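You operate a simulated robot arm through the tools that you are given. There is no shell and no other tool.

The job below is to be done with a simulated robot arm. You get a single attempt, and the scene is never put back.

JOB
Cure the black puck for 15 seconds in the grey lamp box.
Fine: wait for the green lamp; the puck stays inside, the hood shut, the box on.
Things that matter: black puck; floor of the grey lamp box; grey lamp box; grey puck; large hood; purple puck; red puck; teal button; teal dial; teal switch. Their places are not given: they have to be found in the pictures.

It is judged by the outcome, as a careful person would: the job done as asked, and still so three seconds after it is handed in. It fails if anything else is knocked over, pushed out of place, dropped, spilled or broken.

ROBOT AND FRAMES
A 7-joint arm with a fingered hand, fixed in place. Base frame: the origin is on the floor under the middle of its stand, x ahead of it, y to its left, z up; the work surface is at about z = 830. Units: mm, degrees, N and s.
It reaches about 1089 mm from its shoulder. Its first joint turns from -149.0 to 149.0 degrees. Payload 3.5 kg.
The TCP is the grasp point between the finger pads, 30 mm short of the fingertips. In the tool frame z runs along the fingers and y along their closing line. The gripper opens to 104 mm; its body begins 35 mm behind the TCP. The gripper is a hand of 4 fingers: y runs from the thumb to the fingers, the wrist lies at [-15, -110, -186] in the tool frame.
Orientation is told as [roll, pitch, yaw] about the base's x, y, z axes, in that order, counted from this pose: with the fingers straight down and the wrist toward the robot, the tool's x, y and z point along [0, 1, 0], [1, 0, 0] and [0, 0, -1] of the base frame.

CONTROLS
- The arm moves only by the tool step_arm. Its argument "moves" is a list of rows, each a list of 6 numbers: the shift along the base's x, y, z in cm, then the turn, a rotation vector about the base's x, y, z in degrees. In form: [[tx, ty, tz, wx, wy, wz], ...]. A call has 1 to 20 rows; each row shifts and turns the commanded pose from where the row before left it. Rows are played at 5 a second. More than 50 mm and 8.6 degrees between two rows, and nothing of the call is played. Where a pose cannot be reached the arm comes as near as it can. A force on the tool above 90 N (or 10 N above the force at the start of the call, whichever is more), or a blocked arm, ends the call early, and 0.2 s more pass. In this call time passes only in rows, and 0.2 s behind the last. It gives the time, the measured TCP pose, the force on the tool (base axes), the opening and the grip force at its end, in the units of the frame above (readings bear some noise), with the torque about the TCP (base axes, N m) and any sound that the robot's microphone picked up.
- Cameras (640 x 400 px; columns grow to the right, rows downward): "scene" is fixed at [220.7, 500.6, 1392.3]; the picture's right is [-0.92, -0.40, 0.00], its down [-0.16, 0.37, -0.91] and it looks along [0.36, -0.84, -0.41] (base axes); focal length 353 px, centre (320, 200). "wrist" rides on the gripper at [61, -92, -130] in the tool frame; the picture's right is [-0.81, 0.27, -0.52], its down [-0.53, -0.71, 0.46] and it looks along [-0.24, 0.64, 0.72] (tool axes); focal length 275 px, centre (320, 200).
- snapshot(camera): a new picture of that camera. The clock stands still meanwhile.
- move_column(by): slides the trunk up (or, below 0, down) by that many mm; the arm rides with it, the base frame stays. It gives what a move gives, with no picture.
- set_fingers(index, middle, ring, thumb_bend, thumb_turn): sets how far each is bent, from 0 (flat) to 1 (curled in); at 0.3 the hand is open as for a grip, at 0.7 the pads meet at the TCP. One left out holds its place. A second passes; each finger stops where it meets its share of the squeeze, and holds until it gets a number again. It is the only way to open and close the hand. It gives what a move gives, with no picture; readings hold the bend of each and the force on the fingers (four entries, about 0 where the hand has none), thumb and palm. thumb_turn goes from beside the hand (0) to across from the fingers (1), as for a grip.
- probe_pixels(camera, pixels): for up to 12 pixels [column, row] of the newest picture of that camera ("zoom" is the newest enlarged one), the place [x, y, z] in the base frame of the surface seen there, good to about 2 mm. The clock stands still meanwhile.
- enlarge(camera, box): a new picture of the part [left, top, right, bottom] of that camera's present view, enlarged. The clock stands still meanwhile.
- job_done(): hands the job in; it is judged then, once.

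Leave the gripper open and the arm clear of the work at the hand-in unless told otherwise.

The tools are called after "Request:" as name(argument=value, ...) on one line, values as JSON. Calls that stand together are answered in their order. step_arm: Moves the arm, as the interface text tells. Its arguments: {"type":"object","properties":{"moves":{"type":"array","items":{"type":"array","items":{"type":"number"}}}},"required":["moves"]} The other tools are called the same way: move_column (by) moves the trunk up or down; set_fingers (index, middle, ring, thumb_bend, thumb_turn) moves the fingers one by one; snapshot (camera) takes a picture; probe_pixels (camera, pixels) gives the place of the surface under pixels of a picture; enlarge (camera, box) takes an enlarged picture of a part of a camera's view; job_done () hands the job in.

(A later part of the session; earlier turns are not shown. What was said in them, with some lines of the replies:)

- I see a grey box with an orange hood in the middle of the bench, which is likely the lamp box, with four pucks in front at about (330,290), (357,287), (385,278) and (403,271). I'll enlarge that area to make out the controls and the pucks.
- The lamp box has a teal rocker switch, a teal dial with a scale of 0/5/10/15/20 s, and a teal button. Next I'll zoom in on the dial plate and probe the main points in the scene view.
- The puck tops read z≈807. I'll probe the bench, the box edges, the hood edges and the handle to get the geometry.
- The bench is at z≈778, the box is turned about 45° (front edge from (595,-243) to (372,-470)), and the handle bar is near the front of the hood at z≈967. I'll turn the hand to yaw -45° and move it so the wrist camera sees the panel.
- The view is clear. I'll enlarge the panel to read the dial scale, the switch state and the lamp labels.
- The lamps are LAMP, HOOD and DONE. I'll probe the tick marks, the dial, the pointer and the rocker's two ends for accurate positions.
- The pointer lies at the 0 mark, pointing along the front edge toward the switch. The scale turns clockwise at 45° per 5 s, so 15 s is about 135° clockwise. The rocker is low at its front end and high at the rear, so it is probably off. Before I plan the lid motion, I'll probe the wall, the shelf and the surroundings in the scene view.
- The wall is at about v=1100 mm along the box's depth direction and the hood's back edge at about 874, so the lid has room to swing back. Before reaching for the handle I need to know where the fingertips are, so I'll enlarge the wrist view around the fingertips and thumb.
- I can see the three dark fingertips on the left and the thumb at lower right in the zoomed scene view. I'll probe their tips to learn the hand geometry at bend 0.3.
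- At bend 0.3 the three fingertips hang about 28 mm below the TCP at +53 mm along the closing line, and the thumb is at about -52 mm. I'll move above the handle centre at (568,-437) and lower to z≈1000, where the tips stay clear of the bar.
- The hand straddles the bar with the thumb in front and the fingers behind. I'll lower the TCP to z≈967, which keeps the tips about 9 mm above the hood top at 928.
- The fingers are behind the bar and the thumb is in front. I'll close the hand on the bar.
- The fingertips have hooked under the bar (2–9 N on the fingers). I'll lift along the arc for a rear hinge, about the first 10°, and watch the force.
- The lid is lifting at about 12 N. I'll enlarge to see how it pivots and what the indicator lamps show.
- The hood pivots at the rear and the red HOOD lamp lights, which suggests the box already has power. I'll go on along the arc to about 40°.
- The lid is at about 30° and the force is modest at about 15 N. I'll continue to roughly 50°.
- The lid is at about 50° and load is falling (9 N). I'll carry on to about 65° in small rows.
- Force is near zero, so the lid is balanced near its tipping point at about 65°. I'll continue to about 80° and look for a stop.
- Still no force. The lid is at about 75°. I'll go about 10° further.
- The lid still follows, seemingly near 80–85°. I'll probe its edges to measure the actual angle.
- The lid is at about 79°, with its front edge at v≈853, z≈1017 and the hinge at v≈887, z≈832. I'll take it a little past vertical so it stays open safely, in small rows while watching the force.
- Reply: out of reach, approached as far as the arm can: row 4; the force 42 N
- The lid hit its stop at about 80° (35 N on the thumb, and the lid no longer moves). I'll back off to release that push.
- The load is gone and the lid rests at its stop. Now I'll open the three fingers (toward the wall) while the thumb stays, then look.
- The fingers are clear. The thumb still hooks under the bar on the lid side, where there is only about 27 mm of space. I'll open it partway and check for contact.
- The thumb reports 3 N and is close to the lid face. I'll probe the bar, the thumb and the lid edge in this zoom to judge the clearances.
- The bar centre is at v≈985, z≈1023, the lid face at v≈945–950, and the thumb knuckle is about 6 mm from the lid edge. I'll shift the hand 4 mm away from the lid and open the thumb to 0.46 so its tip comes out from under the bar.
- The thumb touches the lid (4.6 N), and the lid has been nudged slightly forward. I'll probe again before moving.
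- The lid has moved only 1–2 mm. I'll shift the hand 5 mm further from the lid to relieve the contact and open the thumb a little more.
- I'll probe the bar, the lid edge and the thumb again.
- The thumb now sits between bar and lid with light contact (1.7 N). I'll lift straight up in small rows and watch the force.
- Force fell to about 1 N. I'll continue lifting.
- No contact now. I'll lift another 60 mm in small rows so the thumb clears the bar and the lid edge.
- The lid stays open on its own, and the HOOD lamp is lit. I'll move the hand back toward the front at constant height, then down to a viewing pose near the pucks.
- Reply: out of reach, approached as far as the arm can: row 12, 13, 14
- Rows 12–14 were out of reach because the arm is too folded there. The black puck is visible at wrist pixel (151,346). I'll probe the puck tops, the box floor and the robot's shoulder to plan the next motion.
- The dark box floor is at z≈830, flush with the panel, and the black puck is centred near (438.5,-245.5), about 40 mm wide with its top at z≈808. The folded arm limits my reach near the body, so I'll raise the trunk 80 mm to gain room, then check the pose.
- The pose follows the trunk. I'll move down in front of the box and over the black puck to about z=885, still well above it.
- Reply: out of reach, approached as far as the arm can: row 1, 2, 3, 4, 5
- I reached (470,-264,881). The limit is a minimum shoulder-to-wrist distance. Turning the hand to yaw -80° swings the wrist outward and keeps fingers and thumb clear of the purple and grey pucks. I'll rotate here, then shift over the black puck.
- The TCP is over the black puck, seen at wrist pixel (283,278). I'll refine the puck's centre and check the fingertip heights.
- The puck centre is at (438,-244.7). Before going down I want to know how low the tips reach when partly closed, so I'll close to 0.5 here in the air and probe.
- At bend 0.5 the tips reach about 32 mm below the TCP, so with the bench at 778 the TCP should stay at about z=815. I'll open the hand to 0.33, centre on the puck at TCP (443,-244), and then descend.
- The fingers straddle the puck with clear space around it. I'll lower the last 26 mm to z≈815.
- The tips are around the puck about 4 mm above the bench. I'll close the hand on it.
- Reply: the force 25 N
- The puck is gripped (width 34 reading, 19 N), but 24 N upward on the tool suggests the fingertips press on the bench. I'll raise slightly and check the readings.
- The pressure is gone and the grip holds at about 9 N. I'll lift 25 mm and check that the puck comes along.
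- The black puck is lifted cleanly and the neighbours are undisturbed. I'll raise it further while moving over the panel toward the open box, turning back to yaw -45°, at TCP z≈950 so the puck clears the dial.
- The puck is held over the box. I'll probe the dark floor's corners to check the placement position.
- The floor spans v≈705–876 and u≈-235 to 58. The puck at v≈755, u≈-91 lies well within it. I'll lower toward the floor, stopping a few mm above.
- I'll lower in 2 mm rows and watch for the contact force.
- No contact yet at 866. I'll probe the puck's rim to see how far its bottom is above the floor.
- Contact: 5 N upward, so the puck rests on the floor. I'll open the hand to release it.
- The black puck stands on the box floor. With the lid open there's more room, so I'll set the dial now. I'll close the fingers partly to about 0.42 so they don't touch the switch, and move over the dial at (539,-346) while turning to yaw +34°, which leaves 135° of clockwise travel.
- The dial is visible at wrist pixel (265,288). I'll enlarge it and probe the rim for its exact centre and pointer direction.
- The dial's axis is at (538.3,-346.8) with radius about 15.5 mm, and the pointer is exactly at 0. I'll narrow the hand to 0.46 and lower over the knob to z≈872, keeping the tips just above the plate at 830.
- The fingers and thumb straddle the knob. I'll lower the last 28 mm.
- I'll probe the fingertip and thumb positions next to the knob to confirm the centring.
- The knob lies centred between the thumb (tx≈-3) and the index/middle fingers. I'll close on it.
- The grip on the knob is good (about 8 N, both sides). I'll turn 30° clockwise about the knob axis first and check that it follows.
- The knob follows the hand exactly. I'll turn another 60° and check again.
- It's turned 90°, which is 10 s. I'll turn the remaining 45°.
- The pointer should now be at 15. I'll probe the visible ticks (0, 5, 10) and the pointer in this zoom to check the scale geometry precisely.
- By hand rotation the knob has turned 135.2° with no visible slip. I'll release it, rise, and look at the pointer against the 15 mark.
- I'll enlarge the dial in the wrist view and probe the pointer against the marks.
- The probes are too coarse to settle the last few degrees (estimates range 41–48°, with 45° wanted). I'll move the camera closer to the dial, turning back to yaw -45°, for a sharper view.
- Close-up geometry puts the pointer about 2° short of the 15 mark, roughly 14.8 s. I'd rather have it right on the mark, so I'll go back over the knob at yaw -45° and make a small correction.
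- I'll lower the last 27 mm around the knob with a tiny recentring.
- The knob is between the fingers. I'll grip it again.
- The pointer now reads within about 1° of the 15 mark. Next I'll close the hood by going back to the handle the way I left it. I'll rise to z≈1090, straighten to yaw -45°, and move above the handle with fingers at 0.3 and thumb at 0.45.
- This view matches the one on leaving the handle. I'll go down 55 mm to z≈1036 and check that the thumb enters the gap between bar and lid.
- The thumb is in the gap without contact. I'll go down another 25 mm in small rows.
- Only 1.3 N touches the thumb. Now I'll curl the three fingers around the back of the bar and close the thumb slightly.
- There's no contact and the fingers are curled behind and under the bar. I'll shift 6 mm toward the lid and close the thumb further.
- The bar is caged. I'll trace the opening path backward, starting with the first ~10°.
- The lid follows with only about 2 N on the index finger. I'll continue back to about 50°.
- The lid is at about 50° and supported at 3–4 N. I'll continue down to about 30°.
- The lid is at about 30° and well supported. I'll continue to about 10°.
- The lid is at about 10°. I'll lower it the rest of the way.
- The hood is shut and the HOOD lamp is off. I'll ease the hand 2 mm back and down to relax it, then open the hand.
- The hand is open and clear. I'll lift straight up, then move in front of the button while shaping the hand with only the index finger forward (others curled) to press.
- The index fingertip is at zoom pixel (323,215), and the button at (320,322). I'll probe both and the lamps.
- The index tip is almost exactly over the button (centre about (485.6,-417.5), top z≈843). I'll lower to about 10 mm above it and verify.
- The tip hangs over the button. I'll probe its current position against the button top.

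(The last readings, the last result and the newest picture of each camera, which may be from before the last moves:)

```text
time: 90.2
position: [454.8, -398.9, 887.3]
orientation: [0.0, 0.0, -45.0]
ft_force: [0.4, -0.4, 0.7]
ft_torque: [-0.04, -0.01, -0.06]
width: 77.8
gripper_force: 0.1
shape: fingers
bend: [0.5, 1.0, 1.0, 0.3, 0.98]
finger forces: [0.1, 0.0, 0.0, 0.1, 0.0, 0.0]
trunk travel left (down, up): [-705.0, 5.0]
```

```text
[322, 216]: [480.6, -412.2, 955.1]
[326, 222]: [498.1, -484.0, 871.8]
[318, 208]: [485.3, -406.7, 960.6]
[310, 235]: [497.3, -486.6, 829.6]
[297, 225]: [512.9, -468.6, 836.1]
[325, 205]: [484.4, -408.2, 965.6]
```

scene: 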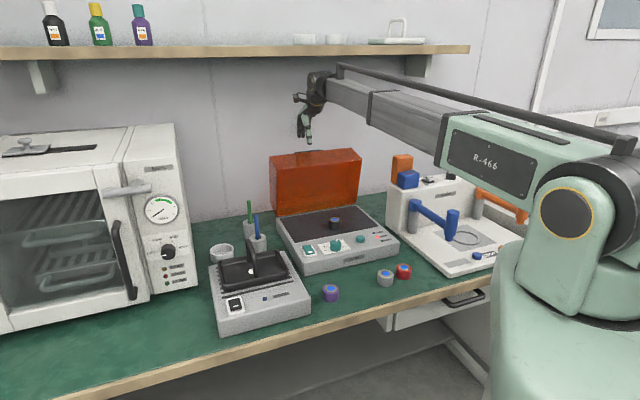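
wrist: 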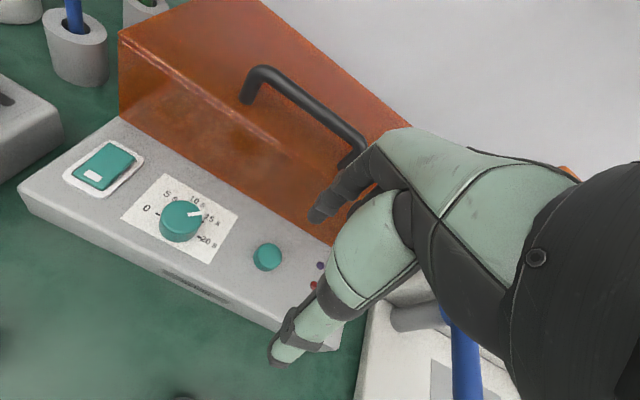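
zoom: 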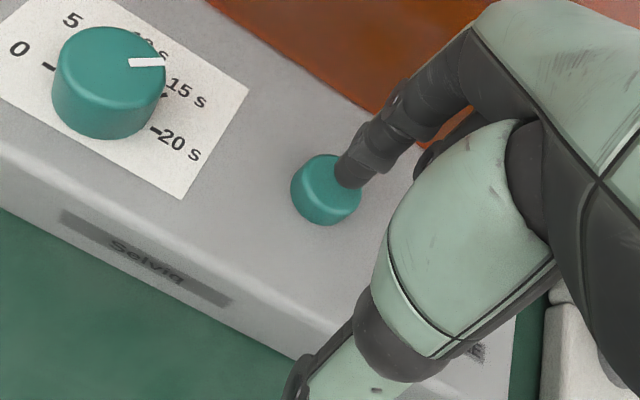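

Those used the wrong picture. I'll retake the scene zoom and probe again.

Request:
enlarge(camera="scene", box=[330, 210, 380, 250])

Request:
probe_pixels(camera="zoom", pixels=[[230, 260], [238, 250], [245, 262], [250, 245], [240, 300], [240, 290], [190, 305], [275, 300]])

```text
10.00 times, centred on (355, 230) of scene
```

zoom: 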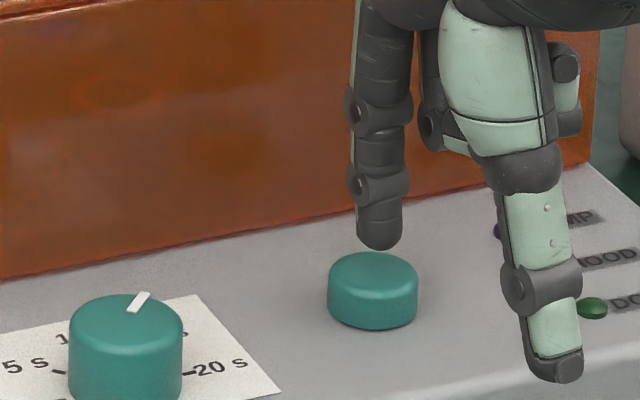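

```text
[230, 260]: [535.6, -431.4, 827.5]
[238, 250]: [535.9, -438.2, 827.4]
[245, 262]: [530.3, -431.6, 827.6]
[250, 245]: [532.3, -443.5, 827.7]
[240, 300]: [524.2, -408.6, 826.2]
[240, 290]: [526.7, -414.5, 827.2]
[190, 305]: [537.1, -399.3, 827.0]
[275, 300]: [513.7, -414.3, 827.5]
```

Request:
probe_pixels(camera="zoom", pixels=[[380, 246], [378, 235], [362, 230], [398, 230], [372, 270], [332, 272], [412, 272], [372, 255]])

```text
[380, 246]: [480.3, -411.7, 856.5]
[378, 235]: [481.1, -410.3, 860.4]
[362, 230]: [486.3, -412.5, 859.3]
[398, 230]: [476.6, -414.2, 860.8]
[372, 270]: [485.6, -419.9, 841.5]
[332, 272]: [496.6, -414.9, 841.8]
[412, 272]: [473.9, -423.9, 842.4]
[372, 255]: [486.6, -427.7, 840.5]
```

The tip is within 3 mm of the button centre and about 14 mm above it. I'll lower to contact and start pressing gently.

Request:
step_arm(moves=[[0.08, -0.18, -0.6, 0, 0, 0], [0, 0, -0.5, 0, 0, 0], [0, 0, -0.2, 0, 0, 0], [0, 0, -0.2, 0, 0, 0]])

Request:
enlarge(camera="scene", box=[330, 210, 410, 260])

```text
time: 91.2
position: [455.2, -401.0, 872.9]
orientation: [0.0, 0.0, -45.0]
ft_force: [-0.2, -0.7, 3.0]
ft_torque: [-0.04, -0.07, -0.01]
width: 77.0
gripper_force: 1.3
shape: fingers
bend: [0.5, 1.0, 1.0, 0.3, 0.98]
finger forces: [2.8, 0.1, 0.0, 0.0, 0.0, 0.0]
trunk travel left (down, up): [-705.0, 5.0]
heard: click
```

```text
8.00 times, centred on (370, 235) of scene
```

zoom: 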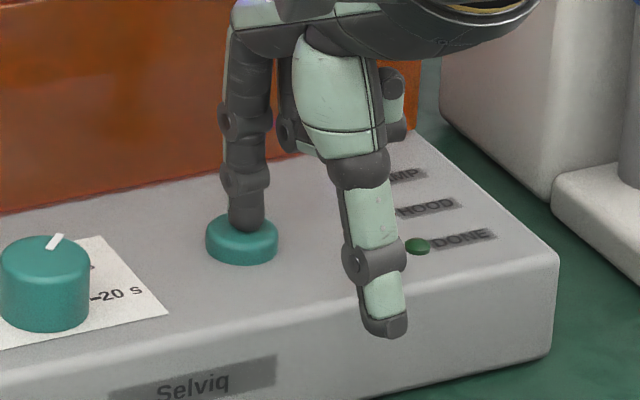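

A click was heard at 3 N, so the button is pressed. I'll raise the hand straight up and see which lamps are lit.

Request:
step_arm(moves=[[0, 0, 1.0, 0, 0, 0], [0, 0, 2.0, 0, 0, 0], [0, 0, 3.0, 0, 0, 0], [-0.7, 0.7, 3.0, 0, 0, 0]])

Request:
enlarge(camera="scene", box=[260, 160, 420, 280])

```text
time: 92.2
position: [447.8, -394.3, 964.1]
orientation: [0.0, 0.1, -45.0]
ft_force: [0.2, -0.1, -0.8]
ft_torque: [0.0, -0.01, 0.0]
width: 77.1
gripper_force: 0.0
shape: fingers
bend: [0.5, 1.0, 1.0, 0.3, 0.98]
finger forces: [0.0, 0.1, 0.0, 0.0, 0.0, 0.0]
trunk travel left (down, up): [-705.0, 5.0]
```

```text
3.33 times, centred on (340, 220) of scene
```

zoom: 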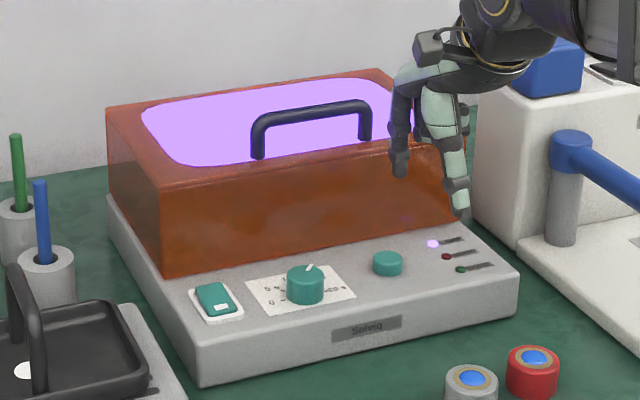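

The purple LAMP lamp is lit and the hood glows, so the cure started at about t=91 s. I'll move the hand up and clear, open it, and wait.

Request:
step_arm(moves=[[-0.5, 0, 3.0, 0, 0, 0], [-0.5, 0, 3.0, 0, 0, 0], [-0.5, 0, 3.0, 0, 0, 0], [-1.0, 0, 2.0, 0, 0, 0]])

Request:
set_fingers(index=0.3, middle=0.3, ring=0.3, thumb_bend=0.3)

Request:
step_arm(moves=[[0, 0, 0, 0, 0, 0], [0, 0, 0, 0, 0, 0], [0, 0, 0, 0, 0, 0], [0, 0, 0, 0, 0, 0], [0, 0, 0, 0, 0, 0], [0, 0, 0, 0, 0, 0], [0, 0, 0, 0, 0, 0], [0, 0, 0, 0, 0, 0], [0, 0, 0, 0, 0, 0], [0, 0, 0, 0, 0, 0], [0, 0, 0, 0, 0, 0], [0, 0, 0, 0, 0, 0], [0, 0, 0, 0, 0, 0], [0, 0, 0, 0, 0, 0], [0, 0, 0, 0, 0, 0], [0, 0, 0, 0, 0, 0], [0, 0, 0, 0, 0, 0], [0, 0, 0, 0, 0, 0], [0, 0, 0, 0, 0, 0], [0, 0, 0, 0, 0, 0]])

Request:
enlarge(camera="scene", box=[260, 160, 420, 280])

```text
time: 93.2
position: [421.9, -394.5, 1073.2]
orientation: [0.0, 0.0, -44.9]
ft_force: [-0.6, 0.4, -0.7]
ft_torque: [0.03, 0.0, 0.02]
width: 77.1
gripper_force: 0.0
shape: fingers
bend: [0.5, 1.0, 1.0, 0.3, 0.98]
finger forces: [0.1, 0.1, 0.0, 0.1, 0.1, 0.0]
trunk travel left (down, up): [-705.0, 5.0]
```

```text
time: 94.2
position: [422.9, -395.2, 1072.6]
orientation: [-0.1, 0.2, -45.1]
ft_force: [-0.3, 0.2, 0.4]
ft_torque: [0.0, -0.02, 0.01]
width: 102.7
gripper_force: 0.1
shape: fingers
bend: [0.3, 0.3, 0.3, 0.3, 0.98]
finger forces: [0.0, 0.1, 0.0, 0.0, 0.0, 0.1]
trunk travel left (down, up): [-705.0, 5.0]
```

```text
time: 98.4
position: [422.8, -394.0, 1072.2]
orientation: [0.0, 0.1, -45.0]
ft_force: [0.7, -0.9, 0.5]
ft_torque: [0.0, 0.04, 0.02]
width: 102.6
gripper_force: 0.0
shape: fingers
bend: [0.3, 0.3, 0.3, 0.3, 0.98]
finger forces: [0.0, 0.1, 0.1, 0.0, 0.1, 0.0]
trunk travel left (down, up): [-705.0, 5.0]
```

```text
3.33 times, centred on (340, 220) of scene
```

zoom: 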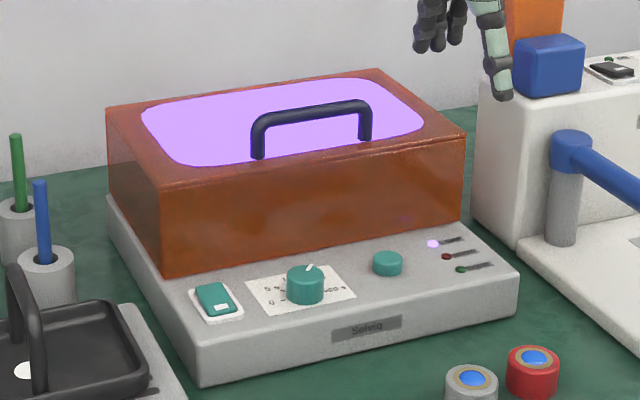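

It's still curing at t=98.4 with the hood shut. I'll keep waiting with the arm still.

Request:
step_arm(moves=[[0, 0, 0, 0, 0, 0], [0, 0, 0, 0, 0, 0], [0, 0, 0, 0, 0, 0], [0, 0, 0, 0, 0, 0], [0, 0, 0, 0, 0, 0], [0, 0, 0, 0, 0, 0], [0, 0, 0, 0, 0, 0], [0, 0, 0, 0, 0, 0], [0, 0, 0, 0, 0, 0], [0, 0, 0, 0, 0, 0], [0, 0, 0, 0, 0, 0], [0, 0, 0, 0, 0, 0], [0, 0, 0, 0, 0, 0], [0, 0, 0, 0, 0, 0], [0, 0, 0, 0, 0, 0], [0, 0, 0, 0, 0, 0], [0, 0, 0, 0, 0, 0], [0, 0, 0, 0, 0, 0], [0, 0, 0, 0, 0, 0], [0, 0, 0, 0, 0, 0]])

Request:
step_arm(moves=[[0, 0, 0, 0, 0, 0], [0, 0, 0, 0, 0, 0], [0, 0, 0, 0, 0, 0], [0, 0, 0, 0, 0, 0], [0, 0, 0, 0, 0, 0], [0, 0, 0, 0, 0, 0], [0, 0, 0, 0, 0, 0], [0, 0, 0, 0, 0, 0], [0, 0, 0, 0, 0, 0], [0, 0, 0, 0, 0, 0], [0, 0, 0, 0, 0, 0], [0, 0, 0, 0, 0, 0]])

Request:
enlarge(camera="scene", box=[260, 160, 420, 280])

```text
time: 102.6
position: [422.7, -393.7, 1071.3]
orientation: [0.0, 0.1, -45.0]
ft_force: [-0.3, -0.5, -0.6]
ft_torque: [-0.04, 0.0, 0.01]
width: 102.9
gripper_force: 0.1
shape: fingers
bend: [0.3, 0.3, 0.3, 0.3, 0.98]
finger forces: [0.1, 0.0, 0.1, 0.0, 0.0, 0.0]
trunk travel left (down, up): [-705.0, 5.0]
```

```text
time: 105.2
position: [421.7, -393.1, 1072.2]
orientation: [0.0, 0.2, -45.0]
ft_force: [-0.3, 0.1, 0.1]
ft_torque: [0.01, -0.04, -0.02]
width: 102.9
gripper_force: 0.1
shape: fingers
bend: [0.3, 0.3, 0.3, 0.3, 0.98]
finger forces: [0.1, 0.0, 0.0, 0.0, 0.0, 0.0]
trunk travel left (down, up): [-705.0, 5.0]
```

```text
3.33 times, centred on (340, 220) of scene
```

zoom: 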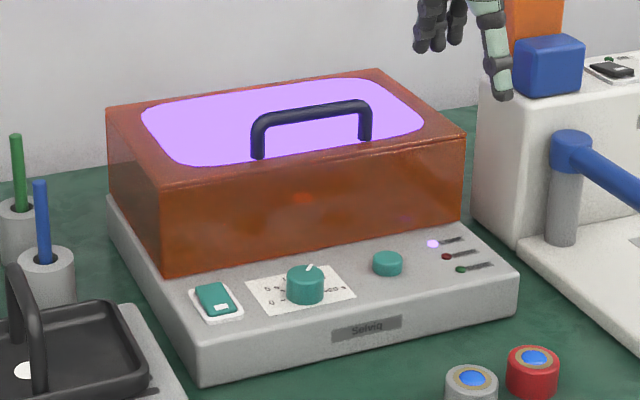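

At t=105.2 it's still curing. I'll wait in short calls to catch when it ends.

Request:
step_arm(moves=[[0, 0, 0, 0, 0, 0], [0, 0, 0, 0, 0, 0], [0, 0, 0, 0, 0, 0]])

Request:
enlarge(camera="scene", box=[260, 160, 420, 280])

Request:
step_arm(moves=[[0, 0, 0, 0, 0, 0], [0, 0, 0, 0, 0, 0], [0, 0, 0, 0, 0, 0]])

Request:
enlarge(camera="scene", box=[260, 160, 420, 280])

```text
time: 106.0
position: [422.7, -393.8, 1072.2]
orientation: [0.0, 0.1, -45.0]
ft_force: [-0.1, -0.2, -0.2]
ft_torque: [-0.02, -0.02, 0.02]
width: 102.7
gripper_force: 0.1
shape: fingers
bend: [0.3, 0.3, 0.3, 0.3, 0.98]
finger forces: [0.0, 0.0, 0.1, 0.1, 0.0, 0.1]
trunk travel left (down, up): [-705.0, 5.0]
```

```text
3.33 times, centred on (340, 220) of scene
```

zoom: 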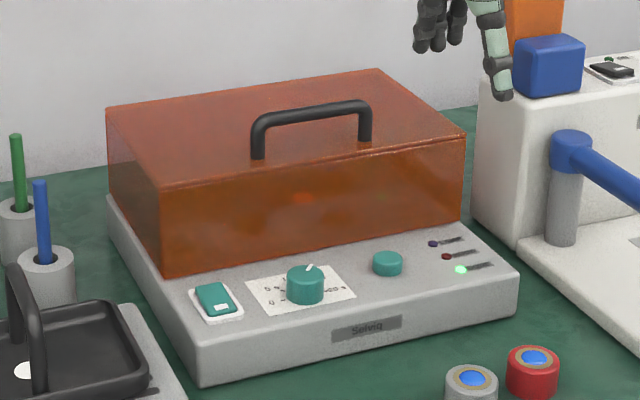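

```text
time: 106.8
position: [423.1, -394.6, 1073.2]
orientation: [0.0, 0.0, -45.0]
ft_force: [0.6, 0.0, -0.5]
ft_torque: [0.01, 0.02, 0.02]
width: 103.1
gripper_force: 0.0
shape: fingers
bend: [0.3, 0.3, 0.3, 0.3, 0.98]
finger forces: [0.0, 0.1, 0.0, 0.0, 0.0, 0.0]
trunk travel left (down, up): [-705.0, 5.0]
```

```text
3.33 times, centred on (340, 220) of scene
```

zoom: 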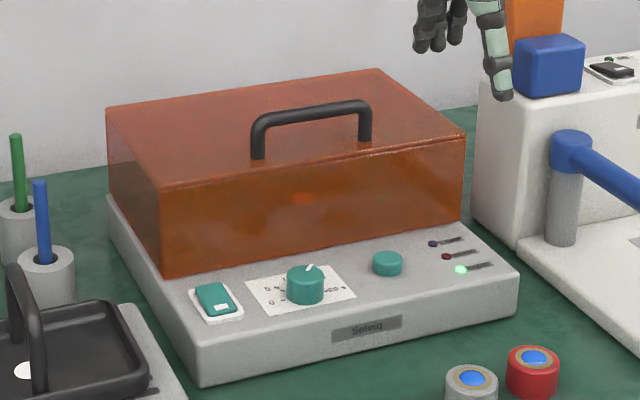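

The green DONE lamp lit between t=105.2 and 106.0, about 15 s after the start. The hood is shut and the box is on. I'll take one last look at the whole scene before handing in.

Request:
snapshot(camera="scene")

Request:
snapshot(camera="wrist")

```text
taken
```

scene: 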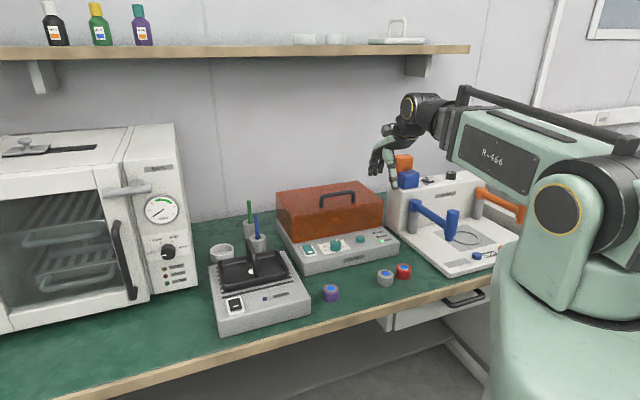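

```text
taken
```

wrist: 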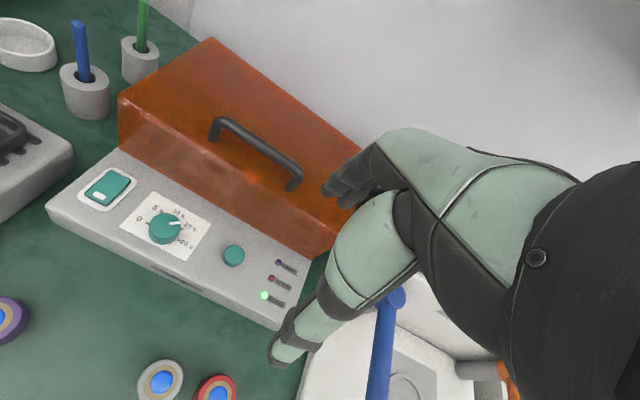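

The green lamp is lit, the hood is shut and the black puck is inside. The box is still on, the other pucks haven't moved, and the hand is open and clear. I'm handing the job in.

Request:
job_done()

```text
The job is handed in.
```

The black puck was cured for about 15 seconds in the grey lamp box, and I've handed the job in. The green DONE lamp came on 14–15 seconds after I pressed the button.

- **State at hand-in:** The puck is inside on the box floor, the hood is shut and the box is on. The hand is open and clear of the work.
- **Dial:** It is set to 15 s, within about 1° of the mark. I turned it once, came up about 2° short, and made a small correction.
- **Switch:** I never touched it. The red HOOD lamp lit when I opened the hood, so the box was already on.
- **Everything else:** The last pictures show the purple, grey and red pucks where they were, with nothing knocked over or pushed out of place.
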